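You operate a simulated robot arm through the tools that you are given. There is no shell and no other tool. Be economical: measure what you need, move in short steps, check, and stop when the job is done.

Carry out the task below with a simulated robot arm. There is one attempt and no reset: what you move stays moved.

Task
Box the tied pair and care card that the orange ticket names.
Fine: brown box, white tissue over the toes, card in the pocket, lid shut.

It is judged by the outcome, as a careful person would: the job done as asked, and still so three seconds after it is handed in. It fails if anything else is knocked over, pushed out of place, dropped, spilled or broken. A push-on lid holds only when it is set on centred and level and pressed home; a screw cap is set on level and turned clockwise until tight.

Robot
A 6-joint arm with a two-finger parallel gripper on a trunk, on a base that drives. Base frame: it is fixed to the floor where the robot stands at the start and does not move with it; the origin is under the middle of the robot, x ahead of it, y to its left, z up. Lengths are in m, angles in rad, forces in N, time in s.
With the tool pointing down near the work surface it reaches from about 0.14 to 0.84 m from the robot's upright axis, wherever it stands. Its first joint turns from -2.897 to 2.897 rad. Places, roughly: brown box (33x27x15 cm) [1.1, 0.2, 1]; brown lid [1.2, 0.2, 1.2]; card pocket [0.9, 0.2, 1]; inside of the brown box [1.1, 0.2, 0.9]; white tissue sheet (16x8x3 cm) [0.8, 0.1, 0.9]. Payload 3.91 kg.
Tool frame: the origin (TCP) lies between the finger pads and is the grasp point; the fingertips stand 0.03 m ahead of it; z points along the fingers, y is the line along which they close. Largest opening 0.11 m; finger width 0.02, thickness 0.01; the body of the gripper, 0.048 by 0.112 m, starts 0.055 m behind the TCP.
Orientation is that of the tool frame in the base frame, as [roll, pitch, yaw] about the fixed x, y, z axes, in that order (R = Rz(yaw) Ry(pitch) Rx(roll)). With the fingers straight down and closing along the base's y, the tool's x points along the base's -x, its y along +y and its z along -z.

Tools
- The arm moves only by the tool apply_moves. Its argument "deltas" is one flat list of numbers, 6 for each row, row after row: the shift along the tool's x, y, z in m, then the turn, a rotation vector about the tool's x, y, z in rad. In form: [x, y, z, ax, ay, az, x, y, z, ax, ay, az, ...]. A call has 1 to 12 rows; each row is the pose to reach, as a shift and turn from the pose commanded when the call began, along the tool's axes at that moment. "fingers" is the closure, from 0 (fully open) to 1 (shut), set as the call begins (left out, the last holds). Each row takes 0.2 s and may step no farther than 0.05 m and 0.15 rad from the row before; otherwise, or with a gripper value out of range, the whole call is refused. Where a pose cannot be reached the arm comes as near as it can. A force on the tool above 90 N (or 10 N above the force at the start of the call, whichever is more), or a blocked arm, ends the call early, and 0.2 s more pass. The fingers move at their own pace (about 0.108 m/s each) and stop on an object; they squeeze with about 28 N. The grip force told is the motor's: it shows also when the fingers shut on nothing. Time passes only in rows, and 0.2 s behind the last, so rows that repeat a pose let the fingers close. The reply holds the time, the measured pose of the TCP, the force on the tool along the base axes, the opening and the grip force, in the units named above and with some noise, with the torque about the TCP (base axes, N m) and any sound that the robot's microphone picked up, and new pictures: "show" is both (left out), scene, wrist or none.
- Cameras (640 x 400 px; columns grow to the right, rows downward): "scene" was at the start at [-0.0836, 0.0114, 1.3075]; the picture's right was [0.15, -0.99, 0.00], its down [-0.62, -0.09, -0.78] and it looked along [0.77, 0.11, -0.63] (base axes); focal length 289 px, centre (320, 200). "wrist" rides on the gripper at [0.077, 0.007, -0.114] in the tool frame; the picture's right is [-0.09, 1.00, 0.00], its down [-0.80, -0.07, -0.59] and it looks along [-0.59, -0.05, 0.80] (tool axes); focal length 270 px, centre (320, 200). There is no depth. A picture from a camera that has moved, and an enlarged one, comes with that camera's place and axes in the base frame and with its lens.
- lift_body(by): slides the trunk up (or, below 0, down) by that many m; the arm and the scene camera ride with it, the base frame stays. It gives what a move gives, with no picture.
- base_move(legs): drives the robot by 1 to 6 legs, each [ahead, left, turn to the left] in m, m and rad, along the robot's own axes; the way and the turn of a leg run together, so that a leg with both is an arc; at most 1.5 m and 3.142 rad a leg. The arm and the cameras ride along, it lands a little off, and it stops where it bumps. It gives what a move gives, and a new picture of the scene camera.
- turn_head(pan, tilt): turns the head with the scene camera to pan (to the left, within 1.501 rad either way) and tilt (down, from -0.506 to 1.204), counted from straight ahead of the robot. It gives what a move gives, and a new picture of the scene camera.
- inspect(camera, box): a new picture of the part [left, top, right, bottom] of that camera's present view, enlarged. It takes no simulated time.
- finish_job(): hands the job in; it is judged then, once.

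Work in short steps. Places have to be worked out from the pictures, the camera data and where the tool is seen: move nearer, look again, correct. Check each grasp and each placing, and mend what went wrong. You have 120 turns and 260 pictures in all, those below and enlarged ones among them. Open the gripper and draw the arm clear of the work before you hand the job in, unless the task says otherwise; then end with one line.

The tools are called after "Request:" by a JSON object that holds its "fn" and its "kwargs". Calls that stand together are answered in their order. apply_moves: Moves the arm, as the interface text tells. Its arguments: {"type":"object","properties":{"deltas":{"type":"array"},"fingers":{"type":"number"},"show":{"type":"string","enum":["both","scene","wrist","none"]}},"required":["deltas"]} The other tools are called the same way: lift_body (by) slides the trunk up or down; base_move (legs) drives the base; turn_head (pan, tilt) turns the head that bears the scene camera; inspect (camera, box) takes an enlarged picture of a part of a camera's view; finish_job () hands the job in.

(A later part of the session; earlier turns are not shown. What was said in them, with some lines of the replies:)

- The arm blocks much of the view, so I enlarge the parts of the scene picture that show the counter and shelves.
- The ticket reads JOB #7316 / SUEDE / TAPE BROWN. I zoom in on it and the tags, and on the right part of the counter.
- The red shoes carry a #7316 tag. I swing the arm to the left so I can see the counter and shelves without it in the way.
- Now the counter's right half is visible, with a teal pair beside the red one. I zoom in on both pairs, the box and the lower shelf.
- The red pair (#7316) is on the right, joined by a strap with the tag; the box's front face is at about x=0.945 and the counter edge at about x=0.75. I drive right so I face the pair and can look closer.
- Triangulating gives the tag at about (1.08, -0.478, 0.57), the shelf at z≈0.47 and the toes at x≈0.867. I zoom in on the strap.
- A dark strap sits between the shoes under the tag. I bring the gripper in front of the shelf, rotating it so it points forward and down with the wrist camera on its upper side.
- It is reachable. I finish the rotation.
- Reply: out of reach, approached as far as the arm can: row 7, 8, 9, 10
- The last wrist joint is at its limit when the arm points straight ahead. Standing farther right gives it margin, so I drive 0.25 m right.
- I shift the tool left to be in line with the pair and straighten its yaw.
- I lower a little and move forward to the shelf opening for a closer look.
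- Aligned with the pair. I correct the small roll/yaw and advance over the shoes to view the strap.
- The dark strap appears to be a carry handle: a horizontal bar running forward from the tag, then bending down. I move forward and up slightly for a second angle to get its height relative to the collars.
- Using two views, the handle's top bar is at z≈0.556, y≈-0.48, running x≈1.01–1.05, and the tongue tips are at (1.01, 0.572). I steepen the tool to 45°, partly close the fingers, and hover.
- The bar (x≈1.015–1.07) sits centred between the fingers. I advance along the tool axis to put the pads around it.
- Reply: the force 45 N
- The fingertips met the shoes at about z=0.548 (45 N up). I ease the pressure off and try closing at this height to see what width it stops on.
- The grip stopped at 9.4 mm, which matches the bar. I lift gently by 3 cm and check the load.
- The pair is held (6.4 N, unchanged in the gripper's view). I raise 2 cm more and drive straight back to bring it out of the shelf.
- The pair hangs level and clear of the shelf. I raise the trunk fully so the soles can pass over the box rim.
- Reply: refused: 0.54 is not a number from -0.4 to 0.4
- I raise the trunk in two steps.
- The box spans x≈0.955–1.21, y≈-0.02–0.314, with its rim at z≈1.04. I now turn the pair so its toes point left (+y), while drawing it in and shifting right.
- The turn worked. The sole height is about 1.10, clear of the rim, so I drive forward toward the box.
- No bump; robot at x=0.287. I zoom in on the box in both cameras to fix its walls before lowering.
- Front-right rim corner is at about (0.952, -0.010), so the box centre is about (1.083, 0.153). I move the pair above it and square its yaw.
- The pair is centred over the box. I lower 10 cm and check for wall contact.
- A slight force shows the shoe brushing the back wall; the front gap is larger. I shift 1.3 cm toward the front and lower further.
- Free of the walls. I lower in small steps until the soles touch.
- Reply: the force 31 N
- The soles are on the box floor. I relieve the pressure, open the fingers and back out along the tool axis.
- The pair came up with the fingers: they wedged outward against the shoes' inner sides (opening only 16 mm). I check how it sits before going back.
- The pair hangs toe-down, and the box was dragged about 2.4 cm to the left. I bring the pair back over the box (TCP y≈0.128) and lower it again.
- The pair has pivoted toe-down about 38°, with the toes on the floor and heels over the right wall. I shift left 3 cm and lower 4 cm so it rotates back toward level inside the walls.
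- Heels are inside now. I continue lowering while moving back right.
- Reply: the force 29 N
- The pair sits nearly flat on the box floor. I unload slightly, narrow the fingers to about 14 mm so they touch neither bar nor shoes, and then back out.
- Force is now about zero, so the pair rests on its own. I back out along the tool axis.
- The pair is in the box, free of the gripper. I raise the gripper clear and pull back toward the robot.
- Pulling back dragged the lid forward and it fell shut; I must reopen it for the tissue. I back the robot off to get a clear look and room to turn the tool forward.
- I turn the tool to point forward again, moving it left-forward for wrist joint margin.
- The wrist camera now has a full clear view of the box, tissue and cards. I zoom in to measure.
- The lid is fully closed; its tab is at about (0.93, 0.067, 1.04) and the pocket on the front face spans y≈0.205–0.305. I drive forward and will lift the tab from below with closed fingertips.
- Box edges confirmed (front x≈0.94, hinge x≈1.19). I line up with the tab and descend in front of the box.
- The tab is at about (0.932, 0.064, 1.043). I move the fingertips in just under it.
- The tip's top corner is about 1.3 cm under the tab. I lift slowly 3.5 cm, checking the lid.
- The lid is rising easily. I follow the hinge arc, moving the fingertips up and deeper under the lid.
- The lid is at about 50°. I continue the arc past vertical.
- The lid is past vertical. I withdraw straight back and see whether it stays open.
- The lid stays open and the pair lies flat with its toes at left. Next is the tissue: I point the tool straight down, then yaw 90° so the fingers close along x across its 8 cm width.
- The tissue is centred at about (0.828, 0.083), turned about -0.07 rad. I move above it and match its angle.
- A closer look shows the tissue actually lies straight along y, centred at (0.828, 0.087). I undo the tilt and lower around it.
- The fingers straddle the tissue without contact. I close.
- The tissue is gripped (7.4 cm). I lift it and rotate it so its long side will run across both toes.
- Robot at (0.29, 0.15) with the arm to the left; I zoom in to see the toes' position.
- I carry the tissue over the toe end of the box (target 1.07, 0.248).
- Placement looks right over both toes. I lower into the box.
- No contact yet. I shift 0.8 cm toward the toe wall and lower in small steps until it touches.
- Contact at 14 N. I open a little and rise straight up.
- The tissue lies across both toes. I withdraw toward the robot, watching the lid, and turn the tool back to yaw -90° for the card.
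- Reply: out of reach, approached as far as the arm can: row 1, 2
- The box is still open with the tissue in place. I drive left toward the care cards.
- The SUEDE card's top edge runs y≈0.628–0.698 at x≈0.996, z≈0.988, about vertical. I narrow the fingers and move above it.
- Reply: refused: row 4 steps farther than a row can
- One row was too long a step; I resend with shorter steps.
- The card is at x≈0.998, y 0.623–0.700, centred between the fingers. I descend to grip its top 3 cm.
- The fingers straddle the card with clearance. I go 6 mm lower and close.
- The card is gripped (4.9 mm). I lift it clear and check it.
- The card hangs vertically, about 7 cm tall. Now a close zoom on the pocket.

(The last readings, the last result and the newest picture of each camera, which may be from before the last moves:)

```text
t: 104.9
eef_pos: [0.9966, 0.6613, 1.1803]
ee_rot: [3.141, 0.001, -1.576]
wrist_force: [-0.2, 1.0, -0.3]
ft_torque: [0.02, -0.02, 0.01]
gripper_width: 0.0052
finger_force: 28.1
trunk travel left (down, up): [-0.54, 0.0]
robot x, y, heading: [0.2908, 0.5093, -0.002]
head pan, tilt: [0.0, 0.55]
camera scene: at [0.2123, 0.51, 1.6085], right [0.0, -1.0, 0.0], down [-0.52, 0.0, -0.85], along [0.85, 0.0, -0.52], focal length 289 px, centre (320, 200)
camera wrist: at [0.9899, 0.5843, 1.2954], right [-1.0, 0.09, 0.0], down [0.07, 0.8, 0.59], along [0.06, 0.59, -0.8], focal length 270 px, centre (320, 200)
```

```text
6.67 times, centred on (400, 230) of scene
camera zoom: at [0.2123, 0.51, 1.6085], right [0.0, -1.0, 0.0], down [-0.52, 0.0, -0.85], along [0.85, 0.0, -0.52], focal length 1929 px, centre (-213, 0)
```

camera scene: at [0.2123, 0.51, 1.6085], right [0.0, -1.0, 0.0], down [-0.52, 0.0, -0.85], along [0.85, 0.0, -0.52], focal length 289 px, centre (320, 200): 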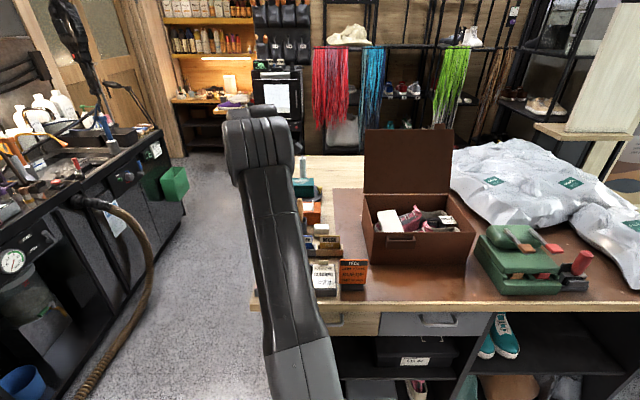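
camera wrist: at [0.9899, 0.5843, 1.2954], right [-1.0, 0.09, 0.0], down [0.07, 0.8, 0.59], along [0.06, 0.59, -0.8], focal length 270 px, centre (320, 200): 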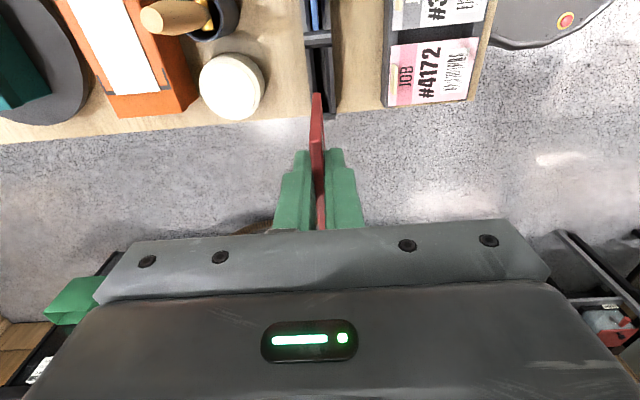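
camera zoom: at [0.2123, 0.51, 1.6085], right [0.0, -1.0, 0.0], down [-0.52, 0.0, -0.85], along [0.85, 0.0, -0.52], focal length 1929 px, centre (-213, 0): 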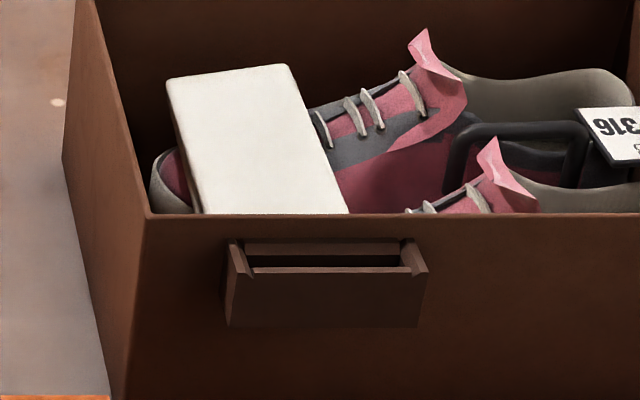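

The pocket's slot is about x 0.922–0.940, y 0.218–0.291, with its top at z≈1.027. I carry the card above it.

Request:
{"fn": "apply_moves", "kwargs": {"deltas": [0.046, 0.0073, 0, 0, 0, 0, 0.0918, 0.0146, 0, 0, 0, 0, 0.1378, 0.0219, 0, 0, 0, 0, 0.1837, 0.0292, 0, 0, 0, 0, 0.2296, 0.0364, 0, 0, 0, 0, 0.2755, 0.0437, 0, 0, 0, 0, 0.3214, 0.051, 0, 0, 0, 0, 0.3674, 0.0583, 0, 0, 0, 0, 0.4133, 0.0656, 0.01, 0, 0, -0.005, 0.4133, 0.0656, 0.05, 0, 0, -0.005], "show": "both"}}

Request:
{"fn": "inspect", "kwargs": {"camera": "wrist", "box": [240, 40, 400, 200]}}

Request:
{"fn": "inspect", "kwargs": {"camera": "scene", "box": [340, 170, 450, 270]}}

```text
t: 107.1
eef_pos: [0.9313, 0.2495, 1.1296]
ee_rot: [-3.141, -0.001, -1.569]
wrist_force: [0.1, -0.5, -0.2]
ft_torque: [0.01, -0.01, 0.02]
gripper_width: 0.0051
finger_force: 28.3
trunk travel left (down, up): [-0.54, 0.0]
robot x, y, heading: [0.2908, 0.5107, 0.002]
head pan, tilt: [0.0, 0.55]
camera scene: at [0.2135, 0.51, 1.6086], right [0.0, -1.0, 0.0], down [-0.52, 0.0, -0.85], along [0.85, 0.0, -0.52], focal length 289 px, centre (320, 200)
camera wrist: at [0.926, 0.1719, 1.2444], right [-1.0, 0.09, 0.0], down [0.07, 0.8, 0.59], along [0.05, 0.59, -0.8], focal length 270 px, centre (320, 200)
```

scene: 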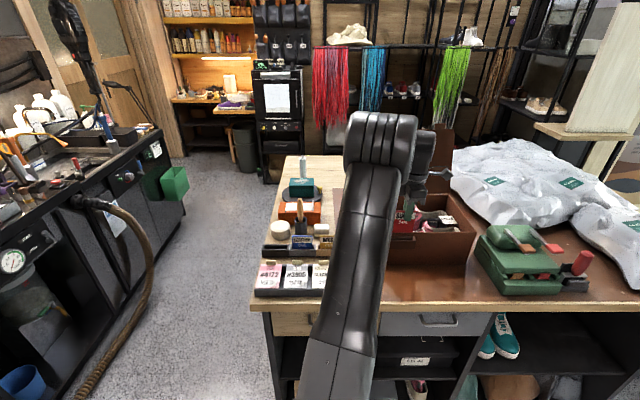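
wrist: 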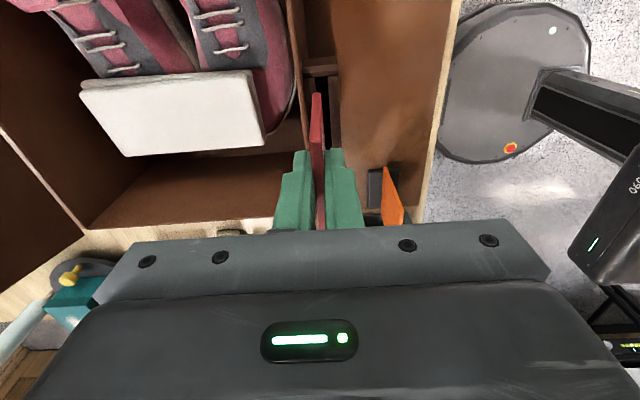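

```text
2.50 times, centred on (320, 120) of wrist
camera zoom: at [0.926, 0.1719, 1.2444], right [-1.0, 0.09, 0.0], down [0.07, 0.8, 0.59], along [0.05, 0.59, -0.8], focal length 676 px, centre (320, 400)
```

zoom: 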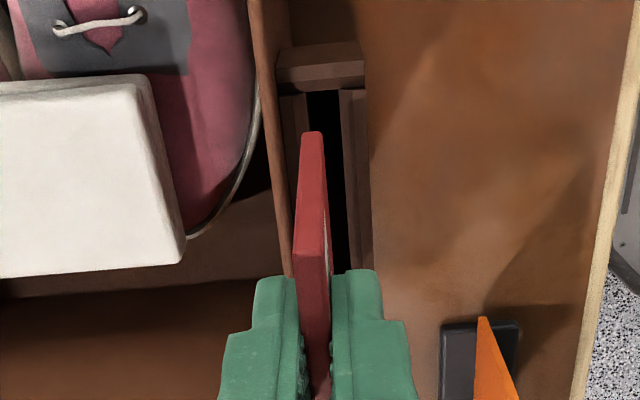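

```text
4.00 times, centred on (395, 220) of scene
camera zoom: at [0.2135, 0.51, 1.6086], right [0.0, -1.0, 0.0], down [-0.52, 0.0, -0.85], along [0.85, 0.0, -0.52], focal length 1157 px, centre (20, 120)
```

zoom: 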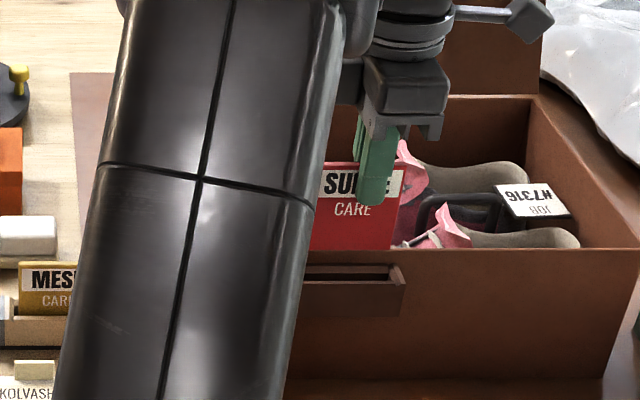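

The wrist view puts the slot centre at x≈0.928 while the card is at 0.932. I zoom in on the scene view to check the sideways alignment.

Request:
{"fn": "inspect", "kwargs": {"camera": "scene", "box": [405, 200, 455, 250]}}

```text
8.00 times, centred on (430, 225) of scene
camera zoom: at [0.2135, 0.51, 1.6086], right [0.0, -1.0, 0.0], down [-0.52, 0.0, -0.85], along [0.85, 0.0, -0.52], focal length 2315 px, centre (-560, 0)
```

zoom: 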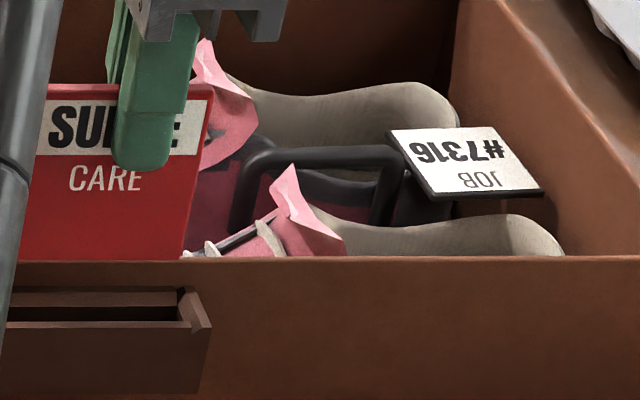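

Sideways, the card centre (0.255) matches the pocket centre (0.2545). I shift x by -4 mm and lower 2 cm, then re-check before entering.

Request:
{"fn": "apply_moves", "kwargs": {"deltas": [0, 0.004, 0.005, 0, 0, 0, 0, 0.004, 0.018, 0, 0, 0, 0, 0.004, 0.018, 0, 0, 0], "show": "none"}}

Request:
{"fn": "inspect", "kwargs": {"camera": "wrist", "box": [290, 30, 370, 130]}}

Request:
{"fn": "inspect", "kwargs": {"camera": "scene", "box": [405, 200, 455, 250]}}

```text
t: 107.9
eef_pos: [0.9267, 0.2488, 1.1133]
ee_rot: [3.14, 0.0, -1.573]
wrist_force: [0.0, 0.7, 0.2]
ft_torque: [0.04, 0.0, 0.01]
gripper_width: 0.0053
finger_force: 28.2
trunk travel left (down, up): [-0.54, 0.0]
robot x, y, heading: [0.2904, 0.5092, 0.003]
head pan, tilt: [0.0, 0.55]
```

```text
4.00 times, centred on (330, 80) of wrist
camera zoom: at [0.9206, 0.1712, 1.2278], right [-1.0, 0.09, 0.0], down [0.07, 0.8, 0.59], along [0.05, 0.59, -0.8], focal length 1081 px, centre (280, 680)
```

zoom: 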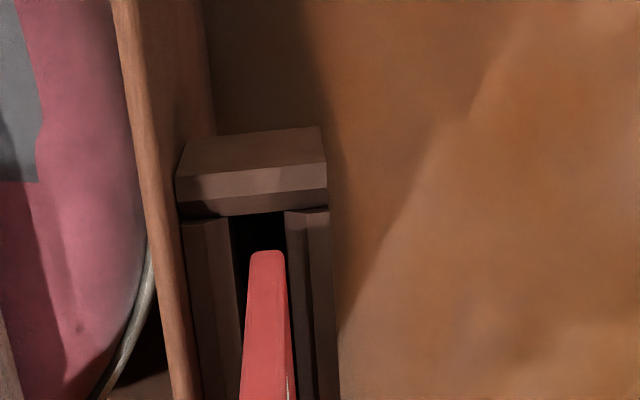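

```text
8.00 times, centred on (430, 225) of scene
camera zoom: at [0.2126, 0.5099, 1.6085], right [0.0, -1.0, 0.0], down [-0.52, 0.0, -0.85], along [0.85, 0.0, -0.52], focal length 2315 px, centre (-560, 0)
```

zoom: 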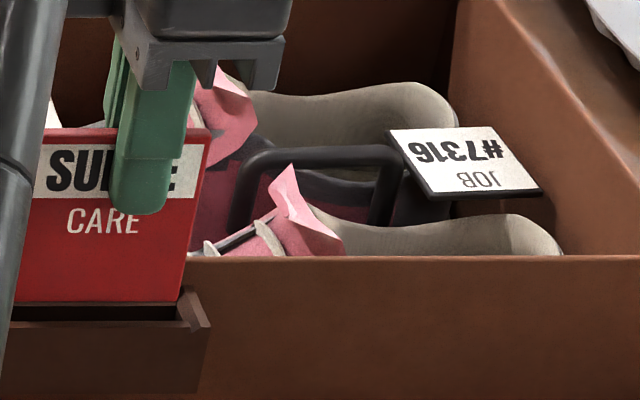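

The card bottom is aligned with the slot within about 1 mm. I nudge +1 mm in x and lower 1.5 cm to enter.

Request:
{"fn": "apply_moves", "kwargs": {"deltas": [0, -0.001, 0.005, 0, 0, 0, 0, -0.001, 0.01, 0, 0, 0, 0, -0.001, 0.018, 0, 0, 0], "show": "none"}}

Request:
{"fn": "inspect", "kwargs": {"camera": "wrist", "box": [290, 30, 370, 130]}}

Request:
{"fn": "inspect", "kwargs": {"camera": "scene", "box": [405, 200, 455, 250]}}

```text
t: 108.7
eef_pos: [0.9269, 0.2479, 1.0946]
ee_rot: [-3.14, -0.001, -1.571]
wrist_force: [-0.5, 0.4, -0.5]
ft_torque: [-0.02, 0.0, 0.01]
gripper_width: 0.0051
finger_force: 27.7
trunk travel left (down, up): [-0.54, 0.0]
robot x, y, heading: [0.2874, 0.5154, -0.002]
head pan, tilt: [0.0, 0.55]
```

```text
4.00 times, centred on (330, 80) of wrist
camera zoom: at [0.9218, 0.1706, 1.2103], right [-1.0, 0.09, 0.0], down [0.07, 0.8, 0.59], along [0.05, 0.59, -0.8], focal length 1081 px, centre (280, 680)
```

zoom: 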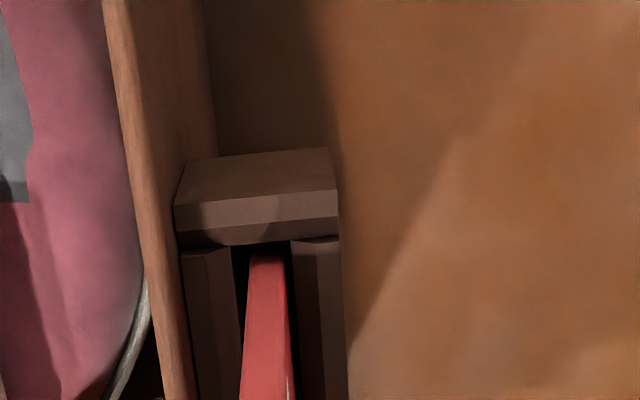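

```text
8.00 times, centred on (430, 225) of scene
camera zoom: at [0.2129, 0.5099, 1.6086], right [0.0, -1.0, 0.0], down [-0.52, 0.0, -0.85], along [0.85, 0.0, -0.52], focal length 2315 px, centre (-560, 0)
```

zoom: 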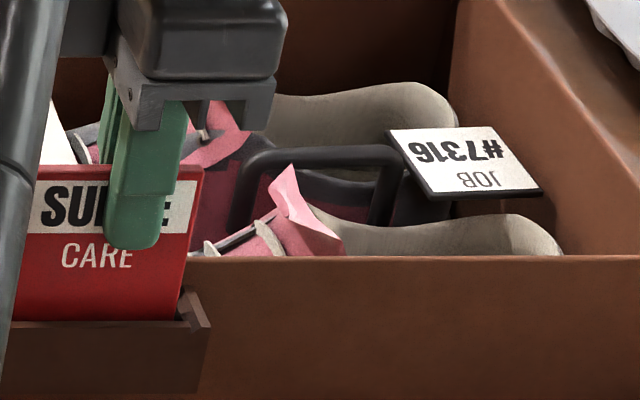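

The card is at the slot mouth with no force. I continue down another 1.5 cm with a 1 mm correction.

Request:
{"fn": "apply_moves", "kwargs": {"deltas": [-0.001, -0.0008, 0.005, 0, 0, 0, -0.001, -0.0008, 0.01, 0, 0, 0, -0.001, -0.0008, 0.015, 0, 0, 0], "show": "none"}}

Request:
{"fn": "inspect", "kwargs": {"camera": "scene", "box": [405, 200, 455, 250]}}

```text
t: 109.5
eef_pos: [0.9286, 0.2479, 1.0805]
ee_rot: [-3.142, -0.002, -1.572]
wrist_force: [0.2, 0.7, -1.2]
ft_torque: [0.0, 0.02, 0.0]
gripper_width: 0.0051
finger_force: 28.4
trunk travel left (down, up): [-0.54, 0.0]
robot x, y, heading: [0.2926, 0.5109, 0.002]
head pan, tilt: [0.0, 0.55]
```

```text
8.00 times, centred on (430, 225) of scene
camera zoom: at [0.2128, 0.5099, 1.6086], right [0.0, -1.0, 0.0], down [-0.52, 0.0, -0.85], along [0.85, 0.0, -0.52], focal length 2315 px, centre (-560, 0)
```

zoom: 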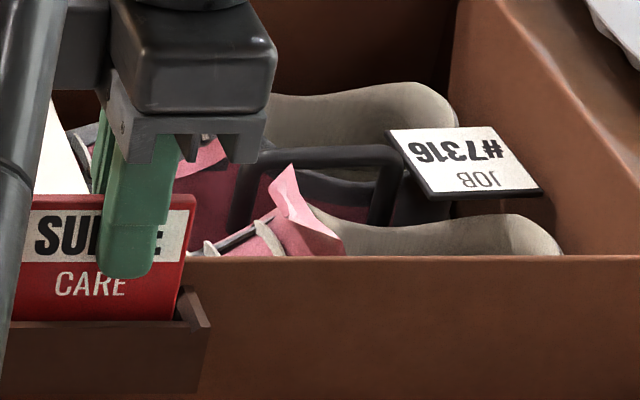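

The card is about 2.5 cm into the pocket; the fingertips are just above the box rim, so I release here and let it drop the last bit.

Request:
{"fn": "apply_moves", "kwargs": {"deltas": [0, 0, 0, 0, 0, 0, 0, 0, 0, 0, 0, 0], "fingers": 0.75, "show": "none"}}

Request:
{"fn": "inspect", "kwargs": {"camera": "scene", "box": [405, 200, 455, 250]}}

```text
t: 110.1
eef_pos: [0.928, 0.2485, 1.0802]
ee_rot: [3.14, 0.0, -1.571]
wrist_force: [0.2, -0.4, 0.0]
ft_torque: [-0.02, 0.01, -0.04]
gripper_width: 0.0276
finger_force: 0.1
trunk travel left (down, up): [-0.54, 0.0]
robot x, y, heading: [0.2892, 0.5109, 0.003]
head pan, tilt: [0.0, 0.55]
```

```text
8.00 times, centred on (430, 225) of scene
camera zoom: at [0.2127, 0.51, 1.6085], right [0.0, -1.0, 0.0], down [-0.52, 0.0, -0.85], along [0.85, 0.0, -0.52], focal length 2315 px, centre (-560, 0)
```

zoom: 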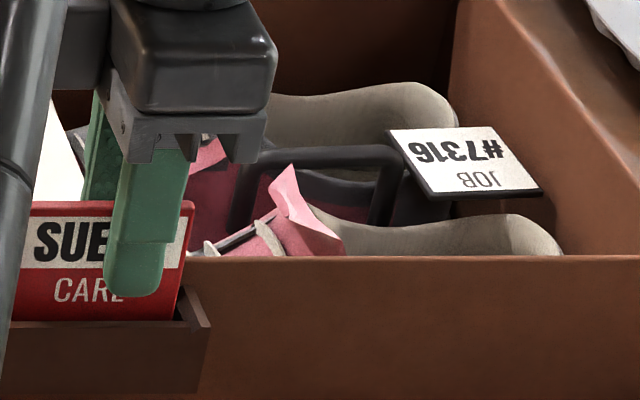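

It dropped 3 mm and stands in the pocket. I raise the gripper to look at it.

Request:
{"fn": "apply_moves", "kwargs": {"deltas": [0, 0, -0.03, 0, 0, 0, 0, 0, -0.06, 0, 0, 0, 0, 0, -0.1, 0, 0, 0], "show": "wrist"}}

Request:
{"fn": "inspect", "kwargs": {"camera": "wrist", "box": [250, 60, 410, 220]}}

Request:
{"fn": "inspect", "kwargs": {"camera": "scene", "box": [375, 180, 475, 260]}}

```text
t: 110.9
eef_pos: [0.9282, 0.2476, 1.1823]
ee_rot: [-3.139, 0.001, -1.572]
wrist_force: [1.0, -0.4, -0.5]
ft_torque: [0.03, -0.04, -0.03]
gripper_width: 0.0276
finger_force: 0.1
trunk travel left (down, up): [-0.54, 0.0]
robot x, y, heading: [0.288, 0.5081, -0.0]
head pan, tilt: [0.0, 0.55]
camera wrist: at [0.9217, 0.1699, 1.2968], right [-1.0, 0.09, 0.0], down [0.07, 0.8, 0.59], along [0.05, 0.59, -0.8], focal length 270 px, centre (320, 200)
```

wrist: 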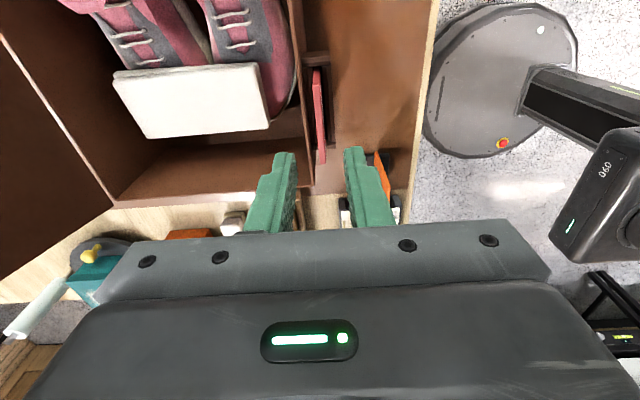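

```text
2.50 times, centred on (330, 140) of wrist
camera zoom: at [0.9217, 0.1699, 1.2968], right [-1.0, 0.09, 0.0], down [0.07, 0.8, 0.59], along [0.05, 0.59, -0.8], focal length 676 px, centre (295, 350)
```

zoom: 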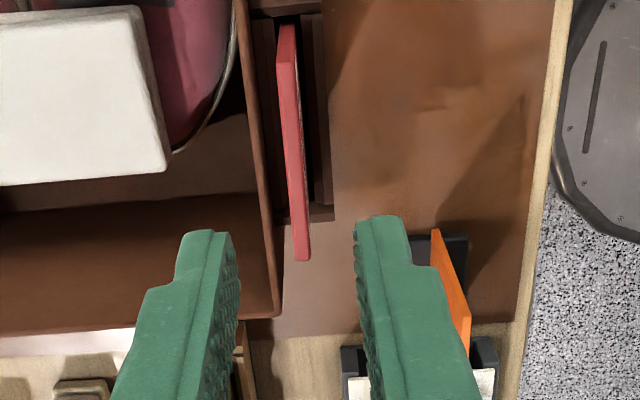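

```text
5.00 times, centred on (425, 220) of scene
camera zoom: at [0.2121, 0.5102, 1.6085], right [0.0, -1.0, 0.0], down [-0.52, 0.0, -0.85], along [0.85, 0.0, -0.52], focal length 1447 px, centre (-205, 100)
```

zoom: 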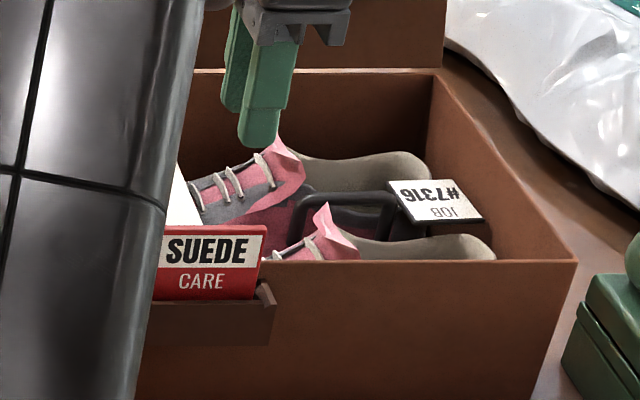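

The card stands vertically in the pocket and is clear of the lid's path. Now I close the lid: I raise and turn the tool so its closed fingers can hook behind the lid's left edge.

Request:
{"fn": "apply_moves", "kwargs": {"deltas": [-0.025, 0.01, -0.005, 0, 0.1418, 0, -0.05, 0.02, -0.01, 0, 0.2835, 0, -0.075, 0.029, -0.015, 0, 0.4253, 0, -0.1, 0.039, -0.02, 0, 0.567, 0, -0.125, 0.049, -0.025, 0, 0.7088, 0, -0.15, 0.059, -0.03, 0, 0.8505, 0, -0.175, 0.068, -0.035, 0, 0.9923, 0, -0.2, 0.078, -0.04, 0, 1.134, 0], "fingers": 1.0, "show": "none"}}

Request:
{"fn": "apply_moves", "kwargs": {"deltas": [0, 0, 0, 0.119, 0, -0.0555, 0, 0, 0, 0.2375, 0, -0.111, 0, 0, 0, 0.356, 0, -0.1665, 0, 0, 0, 0.475, 0, -0.222], "show": "both"}}

```text
t: 112.7
eef_pos: [0.8504, 0.4502, 1.2191]
ee_rot: [-3.138, -1.137, -1.574]
wrist_force: [-1.2, -0.3, 1.1]
ft_torque: [-0.02, 0.02, 0.01]
gripper_width: 0.0
finger_force: 27.8
trunk travel left (down, up): [-0.54, 0.0]
robot x, y, heading: [0.2913, 0.5148, 0.001]
head pan, tilt: [0.0, 0.55]
```

```text
t: 113.7
eef_pos: [0.8495, 0.4486, 1.2191]
ee_rot: [-3.14, -1.133, -1.045]
wrist_force: [-0.1, -0.4, -0.1]
ft_torque: [-0.01, -0.03, 0.01]
gripper_width: 0.0
finger_force: 28.1
trunk travel left (down, up): [-0.54, 0.0]
robot x, y, heading: [0.2907, 0.5111, 0.005]
head pan, tilt: [0.0, 0.55]
camera scene: at [0.212, 0.5098, 1.6085], right [0.0, -1.0, 0.0], down [-0.52, 0.0, -0.85], along [0.85, 0.0, -0.52], focal length 289 px, centre (320, 200)
camera wrist: at [0.809, 0.5066, 1.3383], right [-0.88, -0.47, -0.08], down [-0.38, 0.79, -0.47], along [0.29, -0.39, -0.88], focal length 270 px, centre (320, 200)
```

scene: 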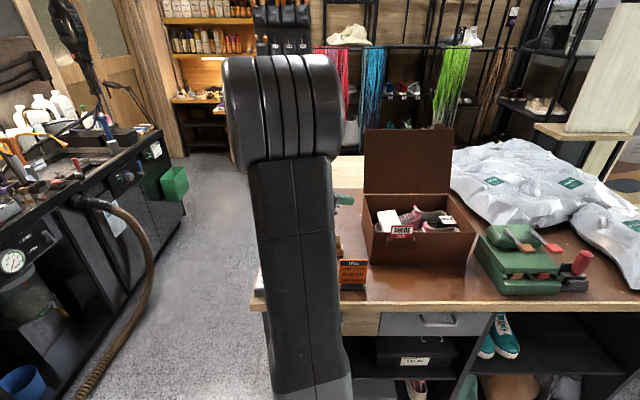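
wrist: 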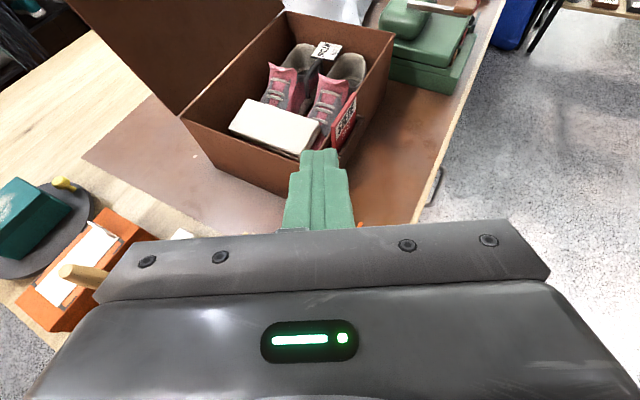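

Good view of the whole box. I zoom in to check tissue, card and the lid's lean.

Request:
{"fn": "inspect", "kwargs": {"camera": "wrist", "box": [60, 0, 400, 200]}}

Request:
{"fn": "inspect", "kwargs": {"camera": "scene", "box": [345, 110, 495, 270]}}

```text
1.88 times, centred on (230, 100) of wrist
camera zoom: at [0.809, 0.5066, 1.3383], right [-0.88, -0.47, -0.08], down [-0.38, 0.79, -0.47], along [0.29, -0.39, -0.88], focal length 509 px, centre (489, 388)
```

zoom: 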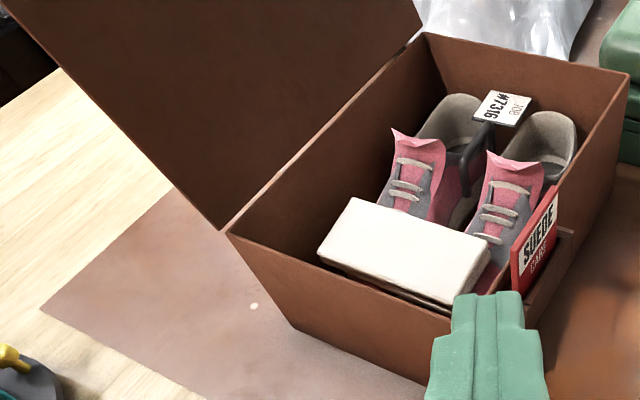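

```text
2.50 times, centred on (420, 190) of scene
camera zoom: at [0.212, 0.5098, 1.6085], right [0.0, -1.0, 0.0], down [-0.52, 0.0, -0.85], along [0.85, 0.0, -0.52], focal length 723 px, centre (70, 225)
```

zoom: 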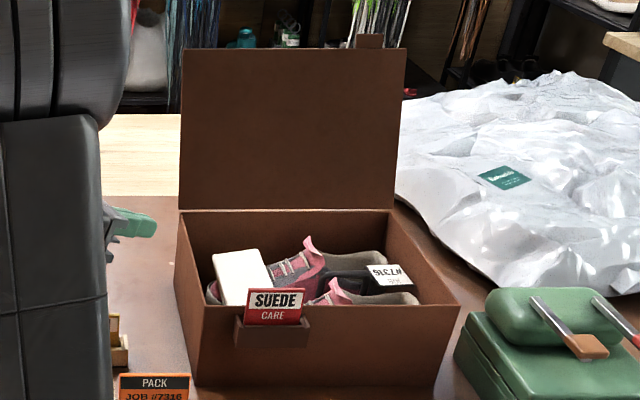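

Everything is in place; the lid leans back about 19° from its hinge at x≈1.18. I drive forward 8 cm for reach.

Request:
{"fn": "base_move", "kwargs": {"legs": [[0.08, 0, 0]]}}

```text
t: 114.8
eef_pos: [0.9319, 0.451, 1.2191]
ee_rot: [3.141, -1.134, -1.041]
wrist_force: [0.2, -0.4, -0.3]
ft_torque: [-0.01, 0.01, -0.01]
gripper_width: 0.0
finger_force: 28.6
trunk travel left (down, up): [-0.54, 0.0]
robot x, y, heading: [0.3712, 0.5121, 0.005]
head pan, tilt: [0.0, 0.55]
camera scene: at [0.295, 0.5101, 1.6086], right [0.0, -1.0, 0.0], down [-0.52, 0.0, -0.85], along [0.85, 0.0, -0.52], focal length 289 px, centre (320, 200)
```

scene: 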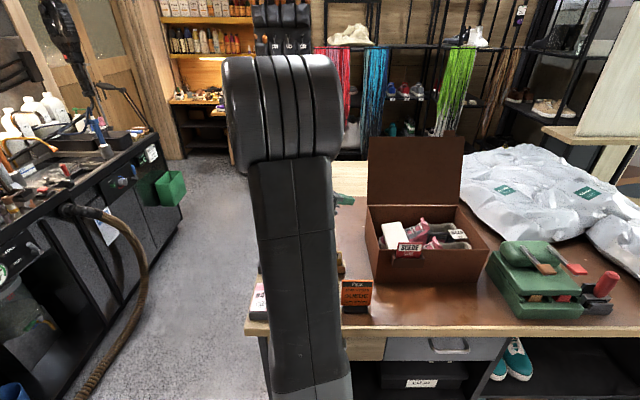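

I bring the gripper along the left side of the box to a point left of and behind the lid.

Request:
{"fn": "apply_moves", "kwargs": {"deltas": [0.0097, -0.04, 0.0209, 0, 0, 0, 0.0195, -0.0799, 0.0418, 0, 0, 0, 0.0292, -0.1199, 0.0627, 0, 0, 0, 0.039, -0.1598, 0.0836, 0, 0, 0, 0.0487, -0.1998, 0.1045, 0, 0, 0, 0.0585, -0.2397, 0.1254, 0, 0, 0, 0.0682, -0.2797, 0.1463, 0, 0, 0, 0.032, -0.2797, 0.1632, 0, 0, 0, -0.0043, -0.2797, 0.1801, 0, 0, 0], "show": "both"}}

Request:
{"fn": "inspect", "kwargs": {"camera": "scene", "box": [300, 110, 500, 270]}}

```text
t: 116.8
eef_pos: [1.2539, 0.451, 1.1406]
ee_rot: [3.139, -1.135, -1.043]
wrist_force: [-0.9, -0.4, 0.0]
ft_torque: [-0.02, 0.0, 0.0]
gripper_width: 0.0002
finger_force: 27.7
trunk travel left (down, up): [-0.54, 0.0]
robot x, y, heading: [0.3731, 0.5116, 0.006]
head pan, tilt: [0.0, 0.55]
camera scene: at [0.2942, 0.5101, 1.6086], right [0.0, -1.0, 0.0], down [-0.52, 0.0, -0.85], along [0.85, 0.0, -0.52], focal length 289 px, centre (320, 200)
camera wrist: at [1.2136, 0.5095, 1.2585], right [-0.88, -0.47, -0.08], down [-0.38, 0.79, -0.47], along [0.29, -0.39, -0.88], focal length 270 px, centre (320, 200)
```

scene: 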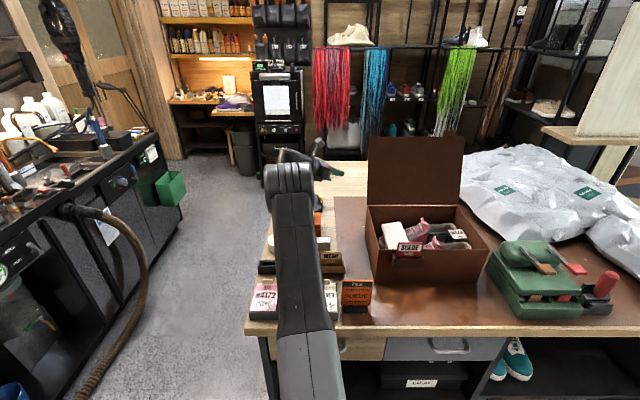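
wrist: 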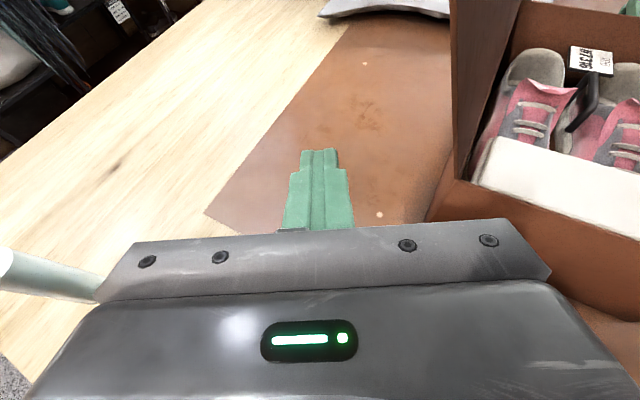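

```text
2.50 times, centred on (400, 190) of scene
camera zoom: at [0.2942, 0.5101, 1.6086], right [0.0, -1.0, 0.0], down [-0.52, 0.0, -0.85], along [0.85, 0.0, -0.52], focal length 723 px, centre (120, 225)
```

zoom: 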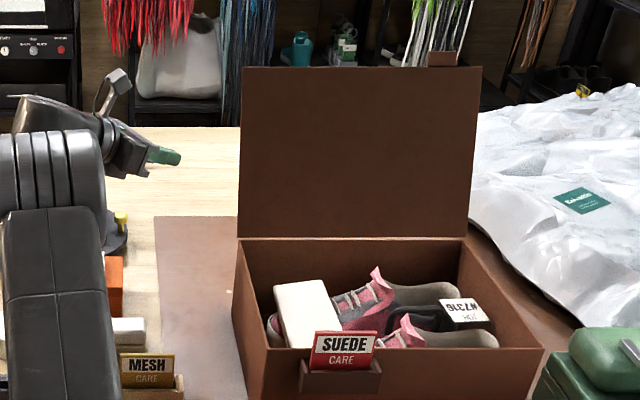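

The fingers are behind the lid plane. I move right so they pass behind the lid's edge.

Request:
{"fn": "apply_moves", "kwargs": {"deltas": [0.0144, 0.0197, 0.0309, 0, 0, 0, 0.0288, 0.0393, 0.0617, 0, 0, 0, 0.0432, 0.059, 0.0926, 0, 0, 0], "show": "wrist"}}

Request:
{"fn": "inspect", "kwargs": {"camera": "scene", "box": [300, 110, 500, 270]}}

```text
t: 117.6
eef_pos: [1.2551, 0.3337, 1.1411]
ee_rot: [3.141, -1.134, -1.044]
wrist_force: [0.0, -0.2, -1.0]
ft_torque: [0.05, 0.01, -0.07]
gripper_width: 0.0001
finger_force: 28.3
trunk travel left (down, up): [-0.54, 0.0]
robot x, y, heading: [0.3692, 0.5117, 0.01]
head pan, tilt: [0.0, 0.55]
camera wrist: at [1.2145, 0.391, 1.2601], right [-0.88, -0.47, -0.08], down [-0.38, 0.79, -0.47], along [0.29, -0.39, -0.88], focal length 270 px, centre (320, 200)
```

wrist: 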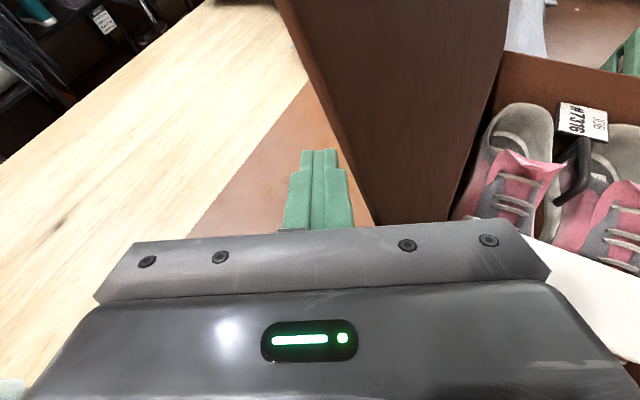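

```text
2.50 times, centred on (400, 190) of scene
camera zoom: at [0.2935, 0.5093, 1.6085], right [0.0, -1.0, 0.0], down [-0.52, 0.0, -0.85], along [0.85, 0.0, -0.52], focal length 723 px, centre (120, 225)
```

zoom: 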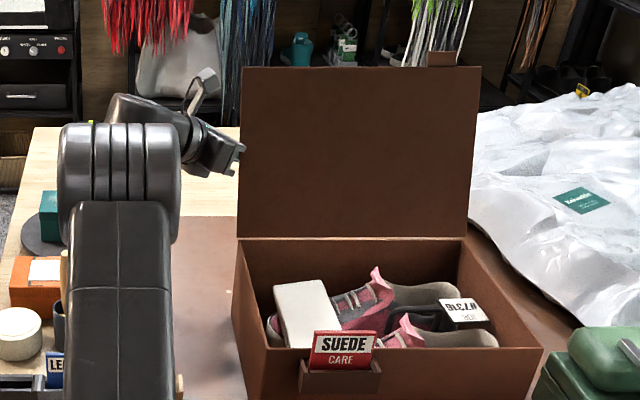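

The fingers are hooked behind the lid's edge. I pull toward the front, tipping the lid forward.

Request:
{"fn": "apply_moves", "kwargs": {"deltas": [-0.0074, 0.0303, -0.0159, 0, 0, 0, -0.0148, 0.0606, -0.0318, 0, 0, 0, -0.0222, 0.0909, -0.0477, 0, 0, 0, -0.0296, 0.1212, -0.0636, 0, 0, 0], "show": "both"}}

```text
t: 118.6
eef_pos: [1.1112, 0.3315, 1.1411]
ee_rot: [-3.14, -1.135, -1.046]
wrist_force: [0.1, 0.4, 0.4]
ft_torque: [-0.04, 0.01, -0.06]
gripper_width: 0.0
finger_force: 28.3
trunk travel left (down, up): [-0.54, 0.0]
robot x, y, heading: [0.3739, 0.5109, 0.0]
head pan, tilt: [0.0, 0.55]
camera scene: at [0.2924, 0.5101, 1.6085], right [0.0, -1.0, 0.0], down [-0.52, 0.0, -0.85], along [0.85, 0.0, -0.52], focal length 289 px, centre (320, 200)
camera wrist: at [1.0709, 0.3901, 1.2601], right [-0.88, -0.47, -0.08], down [-0.38, 0.79, -0.47], along [0.29, -0.39, -0.88], focal length 270 px, centre (320, 200)
```

scene: 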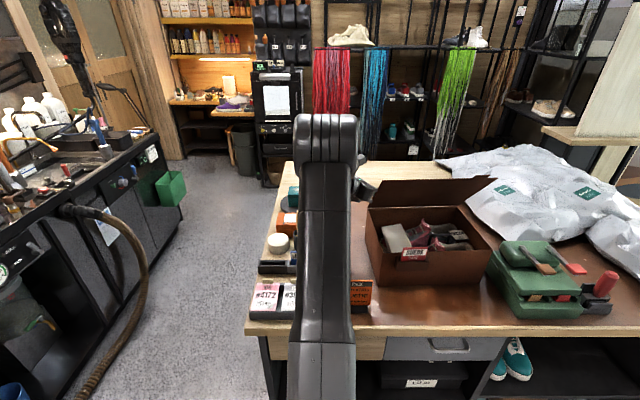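
wrist: 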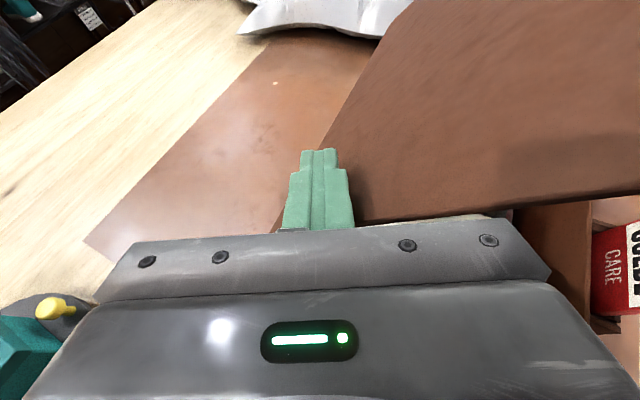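

The lid has tipped forward and seems to rest against the gripper. I withdraw to the left so it can close.

Request:
{"fn": "apply_moves", "kwargs": {"deltas": [-0.0146, -0.02, -0.0314, 0, 0, 0, -0.0293, -0.04, -0.0628, 0, 0, 0, -0.0439, -0.06, -0.0942, 0, 0, 0, -0.0439, -0.06, -0.0942, 0, 0, 0], "show": "both"}}

Request:
{"fn": "inspect", "kwargs": {"camera": "scene", "box": [340, 150, 500, 310]}}

```text
t: 119.6
eef_pos: [1.1117, 0.4527, 1.1403]
ee_rot: [3.141, -1.134, -1.044]
wrist_force: [-0.7, -0.2, -0.1]
ft_torque: [0.02, 0.01, -0.03]
gripper_width: 0.0
finger_force: 27.3
trunk travel left (down, up): [-0.54, 0.0]
robot x, y, heading: [0.3732, 0.5084, 0.003]
head pan, tilt: [0.0, 0.55]
camera scene: at [0.2934, 0.51, 1.6085], right [0.0, -1.0, 0.0], down [-0.52, 0.0, -0.85], along [0.85, 0.0, -0.52], focal length 289 px, centre (320, 200)
camera wrist: at [1.0724, 0.5101, 1.2583], right [-0.88, -0.47, -0.08], down [-0.38, 0.79, -0.47], along [0.29, -0.39, -0.88], focal length 270 px, centre (320, 200)
```

scene: 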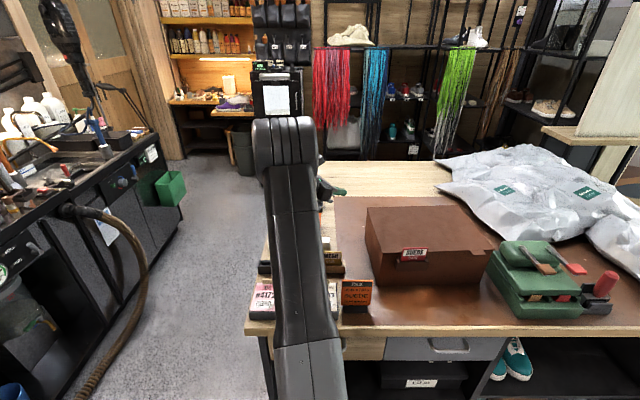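
wrist: 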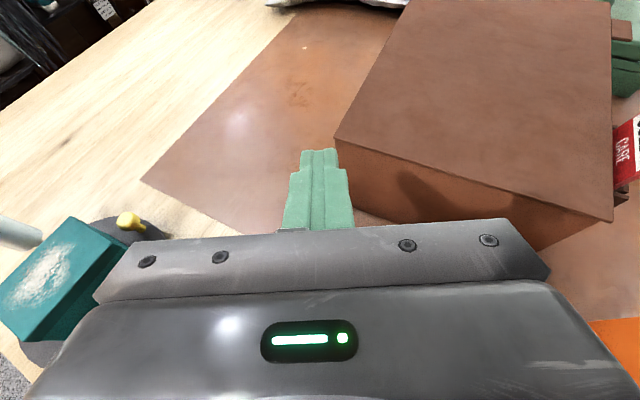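

```text
2.50 times, centred on (420, 230) of scene
camera zoom: at [0.2934, 0.51, 1.6085], right [0.0, -1.0, 0.0], down [-0.52, 0.0, -0.85], along [0.85, 0.0, -0.52], focal length 723 px, centre (70, 125)
```

zoom: 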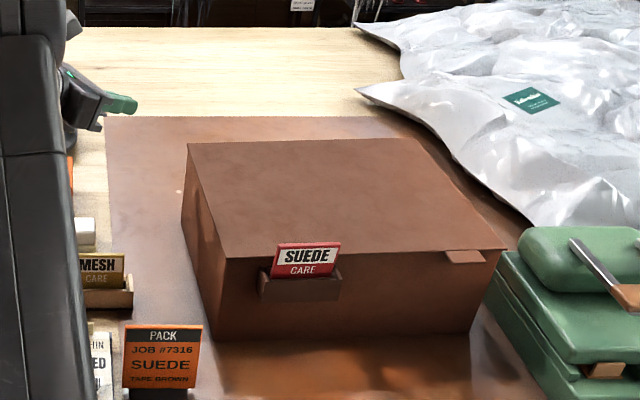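

The lid has closed. I zoom in to check it is fully down along the rim.

Request:
{"fn": "inspect", "kwargs": {"camera": "wrist", "box": [320, 60, 640, 260]}}

Request:
{"fn": "inspect", "kwargs": {"camera": "scene", "box": [385, 230, 485, 290]}}

```text
2.00 times, centred on (480, 160) of wrist
camera zoom: at [1.0724, 0.5101, 1.2583], right [-0.88, -0.47, -0.08], down [-0.38, 0.79, -0.47], along [0.29, -0.39, -0.88], focal length 541 px, centre (0, 280)
```

zoom: 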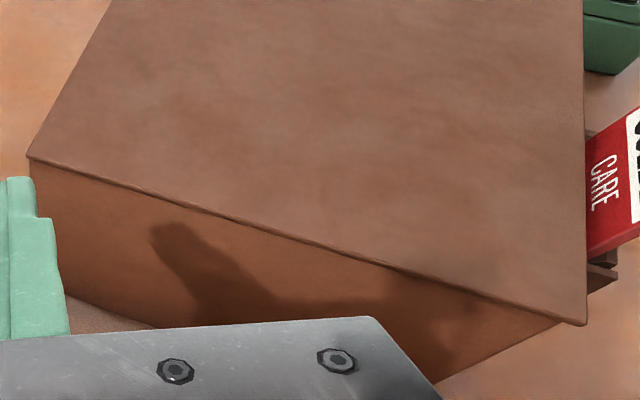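

```text
6.40 times, centred on (435, 260) of scene
camera zoom: at [0.2934, 0.51, 1.6085], right [0.0, -1.0, 0.0], down [-0.52, 0.0, -0.85], along [0.85, 0.0, -0.52], focal length 1852 px, centre (-416, -184)
```

zoom: 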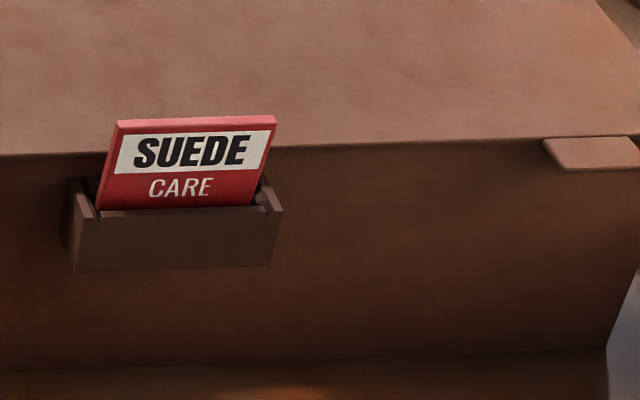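

The lid looks flush. To be sure it is fully home, I'll press lightly on the toe-end/front of the lid with the closed fingertips.

Request:
{"fn": "apply_moves", "kwargs": {"deltas": [0.0101, 0.0346, 0.0216, 0, 0, 0, 0.0202, 0.0692, 0.0432, 0, 0, 0, 0.0303, 0.1038, 0.0648, 0, 0, 0, 0.0404, 0.1384, 0.0864, 0, 0, 0, 0.0505, 0.173, 0.108, 0, 0, 0, 0.0233, 0.173, 0.1207, 0, 0, 0, 0.0052, 0.173, 0.1292, 0, 0, 0], "show": "wrist"}}

```text
t: 121.2
eef_pos: [1.0244, 0.2649, 1.0881]
ee_rot: [3.139, -1.135, -1.041]
wrist_force: [-0.3, -0.9, 0.2]
ft_torque: [0.02, 0.04, 0.02]
gripper_width: 0.0
finger_force: 28.3
trunk travel left (down, up): [-0.54, 0.0]
robot x, y, heading: [0.3734, 0.5123, 0.001]
head pan, tilt: [0.0, 0.55]
camera wrist: at [0.9831, 0.3218, 1.2068], right [-0.88, -0.47, -0.08], down [-0.38, 0.79, -0.47], along [0.28, -0.39, -0.88], focal length 270 px, centre (320, 200)
```

wrist: 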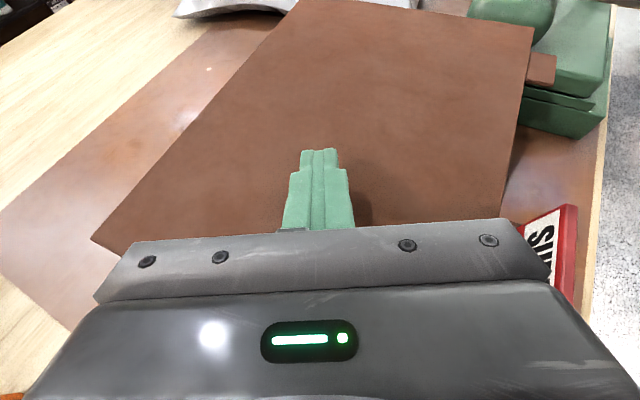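

The gripper's edge is near the card, so I shift 3 cm away from it and press down gently in small steps.

Request:
{"fn": "apply_moves", "kwargs": {"deltas": [0.0063, -0.026, 0.0136, 0, 0, 0, -0.0028, -0.026, 0.0178, 0, 0, 0, -0.0073, -0.026, 0.0199, 0, 0, 0, -0.0118, -0.026, 0.022, 0, 0, 0], "show": "none"}}

```text
t: 122.2
eef_pos: [1.0545, 0.2644, 1.0696]
ee_rot: [3.14, -1.136, -1.041]
wrist_force: [0.6, 0.3, 0.2]
ft_torque: [0.01, 0.0, -0.02]
gripper_width: 0.0
finger_force: 28.3
trunk travel left (down, up): [-0.54, 0.0]
robot x, y, heading: [0.3716, 0.5087, 0.005]
head pan, tilt: [0.0, 0.55]
```

Request:
{"fn": "apply_moves", "kwargs": {"deltas": [-0.0045, 0, 0.0021, 0, 0, 0, -0.0091, 0, 0.0042, 0, 0, 0, -0.0118, 0, 0.0055, 0, 0, 0], "show": "none"}}

```text
t: 123.0
eef_pos: [1.0535, 0.2635, 1.0652]
ee_rot: [-3.124, -1.148, -1.058]
wrist_force: [6.4, 1.4, 48.6]
ft_torque: [-0.92, -0.68, -0.17]
gripper_width: 0.0004
finger_force: 28.3
trunk travel left (down, up): [-0.54, 0.0]
robot x, y, heading: [0.3727, 0.5096, 0.0]
head pan, tilt: [0.0, 0.55]
```

The lid is firm under 48 N at z≈1.045, so it's fully shut. I lift off and withdraw the arm clear to the left-rear, opening the gripper.

Request:
{"fn": "apply_moves", "kwargs": {"deltas": [0.0363, 0, -0.0169, 0, 0, 0, 0.0725, 0, -0.0338, 0, 0, 0, 0.1178, 0, -0.055, 0, 0, 0, 0.1075, -0.01, -0.09, 0, 0, 0, 0.095, -0.02, -0.13, 0, 0, 0, 0.083, 0.01, -0.16, 0, 0, 0, 0.075, 0.045, -0.18, 0, 0, 0, 0.066, 0.085, -0.2, 0, 0, 0, 0.056, 0.125, -0.22, 0, 0, 0, 0.046, 0.165, -0.24, 0, 0, 0], "fingers": 0.3, "show": "both"}}

Request:
{"fn": "base_move", "kwargs": {"legs": [[-0.3, 0, 0]]}}

Request:
{"fn": "inspect", "kwargs": {"camera": "scene", "box": [330, 120, 570, 270]}}

```text
t: 125.2
eef_pos: [0.8076, 0.3538, 1.2015]
ee_rot: [-3.14, -1.135, -1.045]
wrist_force: [0.8, -0.1, 0.2]
ft_torque: [0.03, 0.0, -0.02]
gripper_width: 0.0773
finger_force: 0.1
trunk travel left (down, up): [-0.54, 0.0]
robot x, y, heading: [0.3741, 0.5156, 0.003]
head pan, tilt: [0.0, 0.55]
camera scene: at [0.2919, 0.51, 1.6085], right [0.0, -1.0, 0.0], down [-0.52, 0.0, -0.85], along [0.85, 0.0, -0.52], focal length 289 px, centre (320, 200)
camera wrist: at [0.767, 0.4107, 1.3196], right [-0.88, -0.47, -0.08], down [-0.38, 0.79, -0.48], along [0.29, -0.39, -0.88], focal length 270 px, centre (320, 200)
```

scene: 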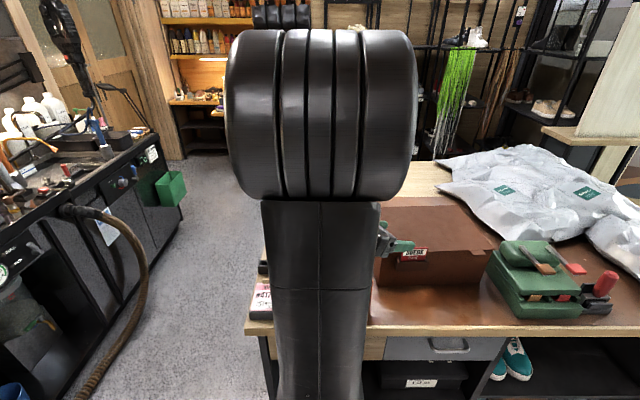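
wrist: 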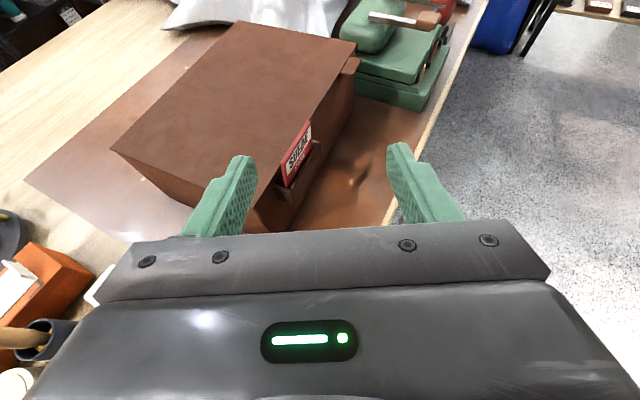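

```text
t: 127.2
eef_pos: [0.5071, 0.3512, 1.2008]
ee_rot: [-3.139, -1.133, -1.048]
wrist_force: [-0.6, 0.1, 1.0]
ft_torque: [0.05, -0.01, 0.0]
gripper_width: 0.0772
finger_force: 0.0
trunk travel left (down, up): [-0.54, 0.0]
robot x, y, heading: [0.0684, 0.5137, -0.003]
head pan, tilt: [0.0, 0.55]
camera scene: at [-0.009, 0.51, 1.6085], right [0.0, -1.0, 0.0], down [-0.52, 0.0, -0.85], along [0.85, 0.0, -0.52], focal length 289 px, centre (320, 200)
```

scene: 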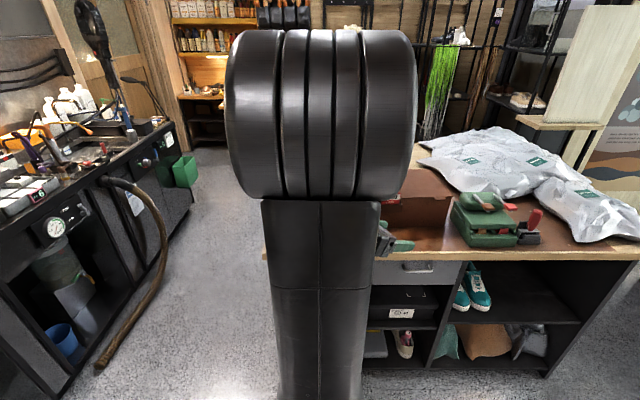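

```text
2.67 times, centred on (450, 195) of scene
camera zoom: at [-0.009, 0.51, 1.6085], right [0.0, -1.0, 0.0], down [-0.52, 0.0, -0.85], along [0.85, 0.0, -0.52], focal length 772 px, centre (-27, 213)
```

zoom: 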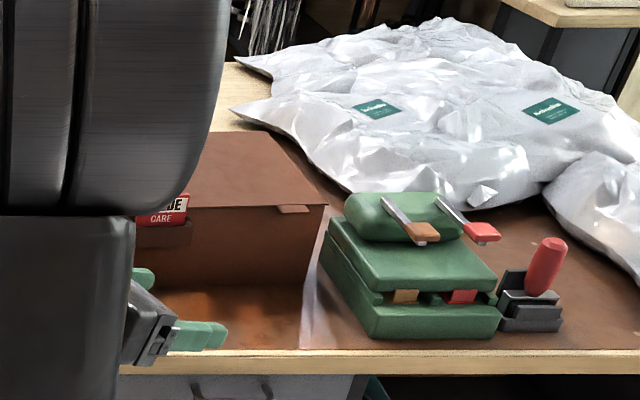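

The box is shut with the SUEDE card in its pocket, nothing else has moved, and the arm is clear with the gripper open. I hand the job in.

Request:
{"fn": "finish_job", "kwargs": {}}

```text
The job is handed in.
```

The #7316 pair is in the brown box with the white tissue over its toes, the SUEDE care card is in the pocket and the lid is pressed shut. The box sits about 2.5 cm left of where it started, and I applied no tape: the ticket also says "TAPE BROWN", but your instructions didn't ask for it.
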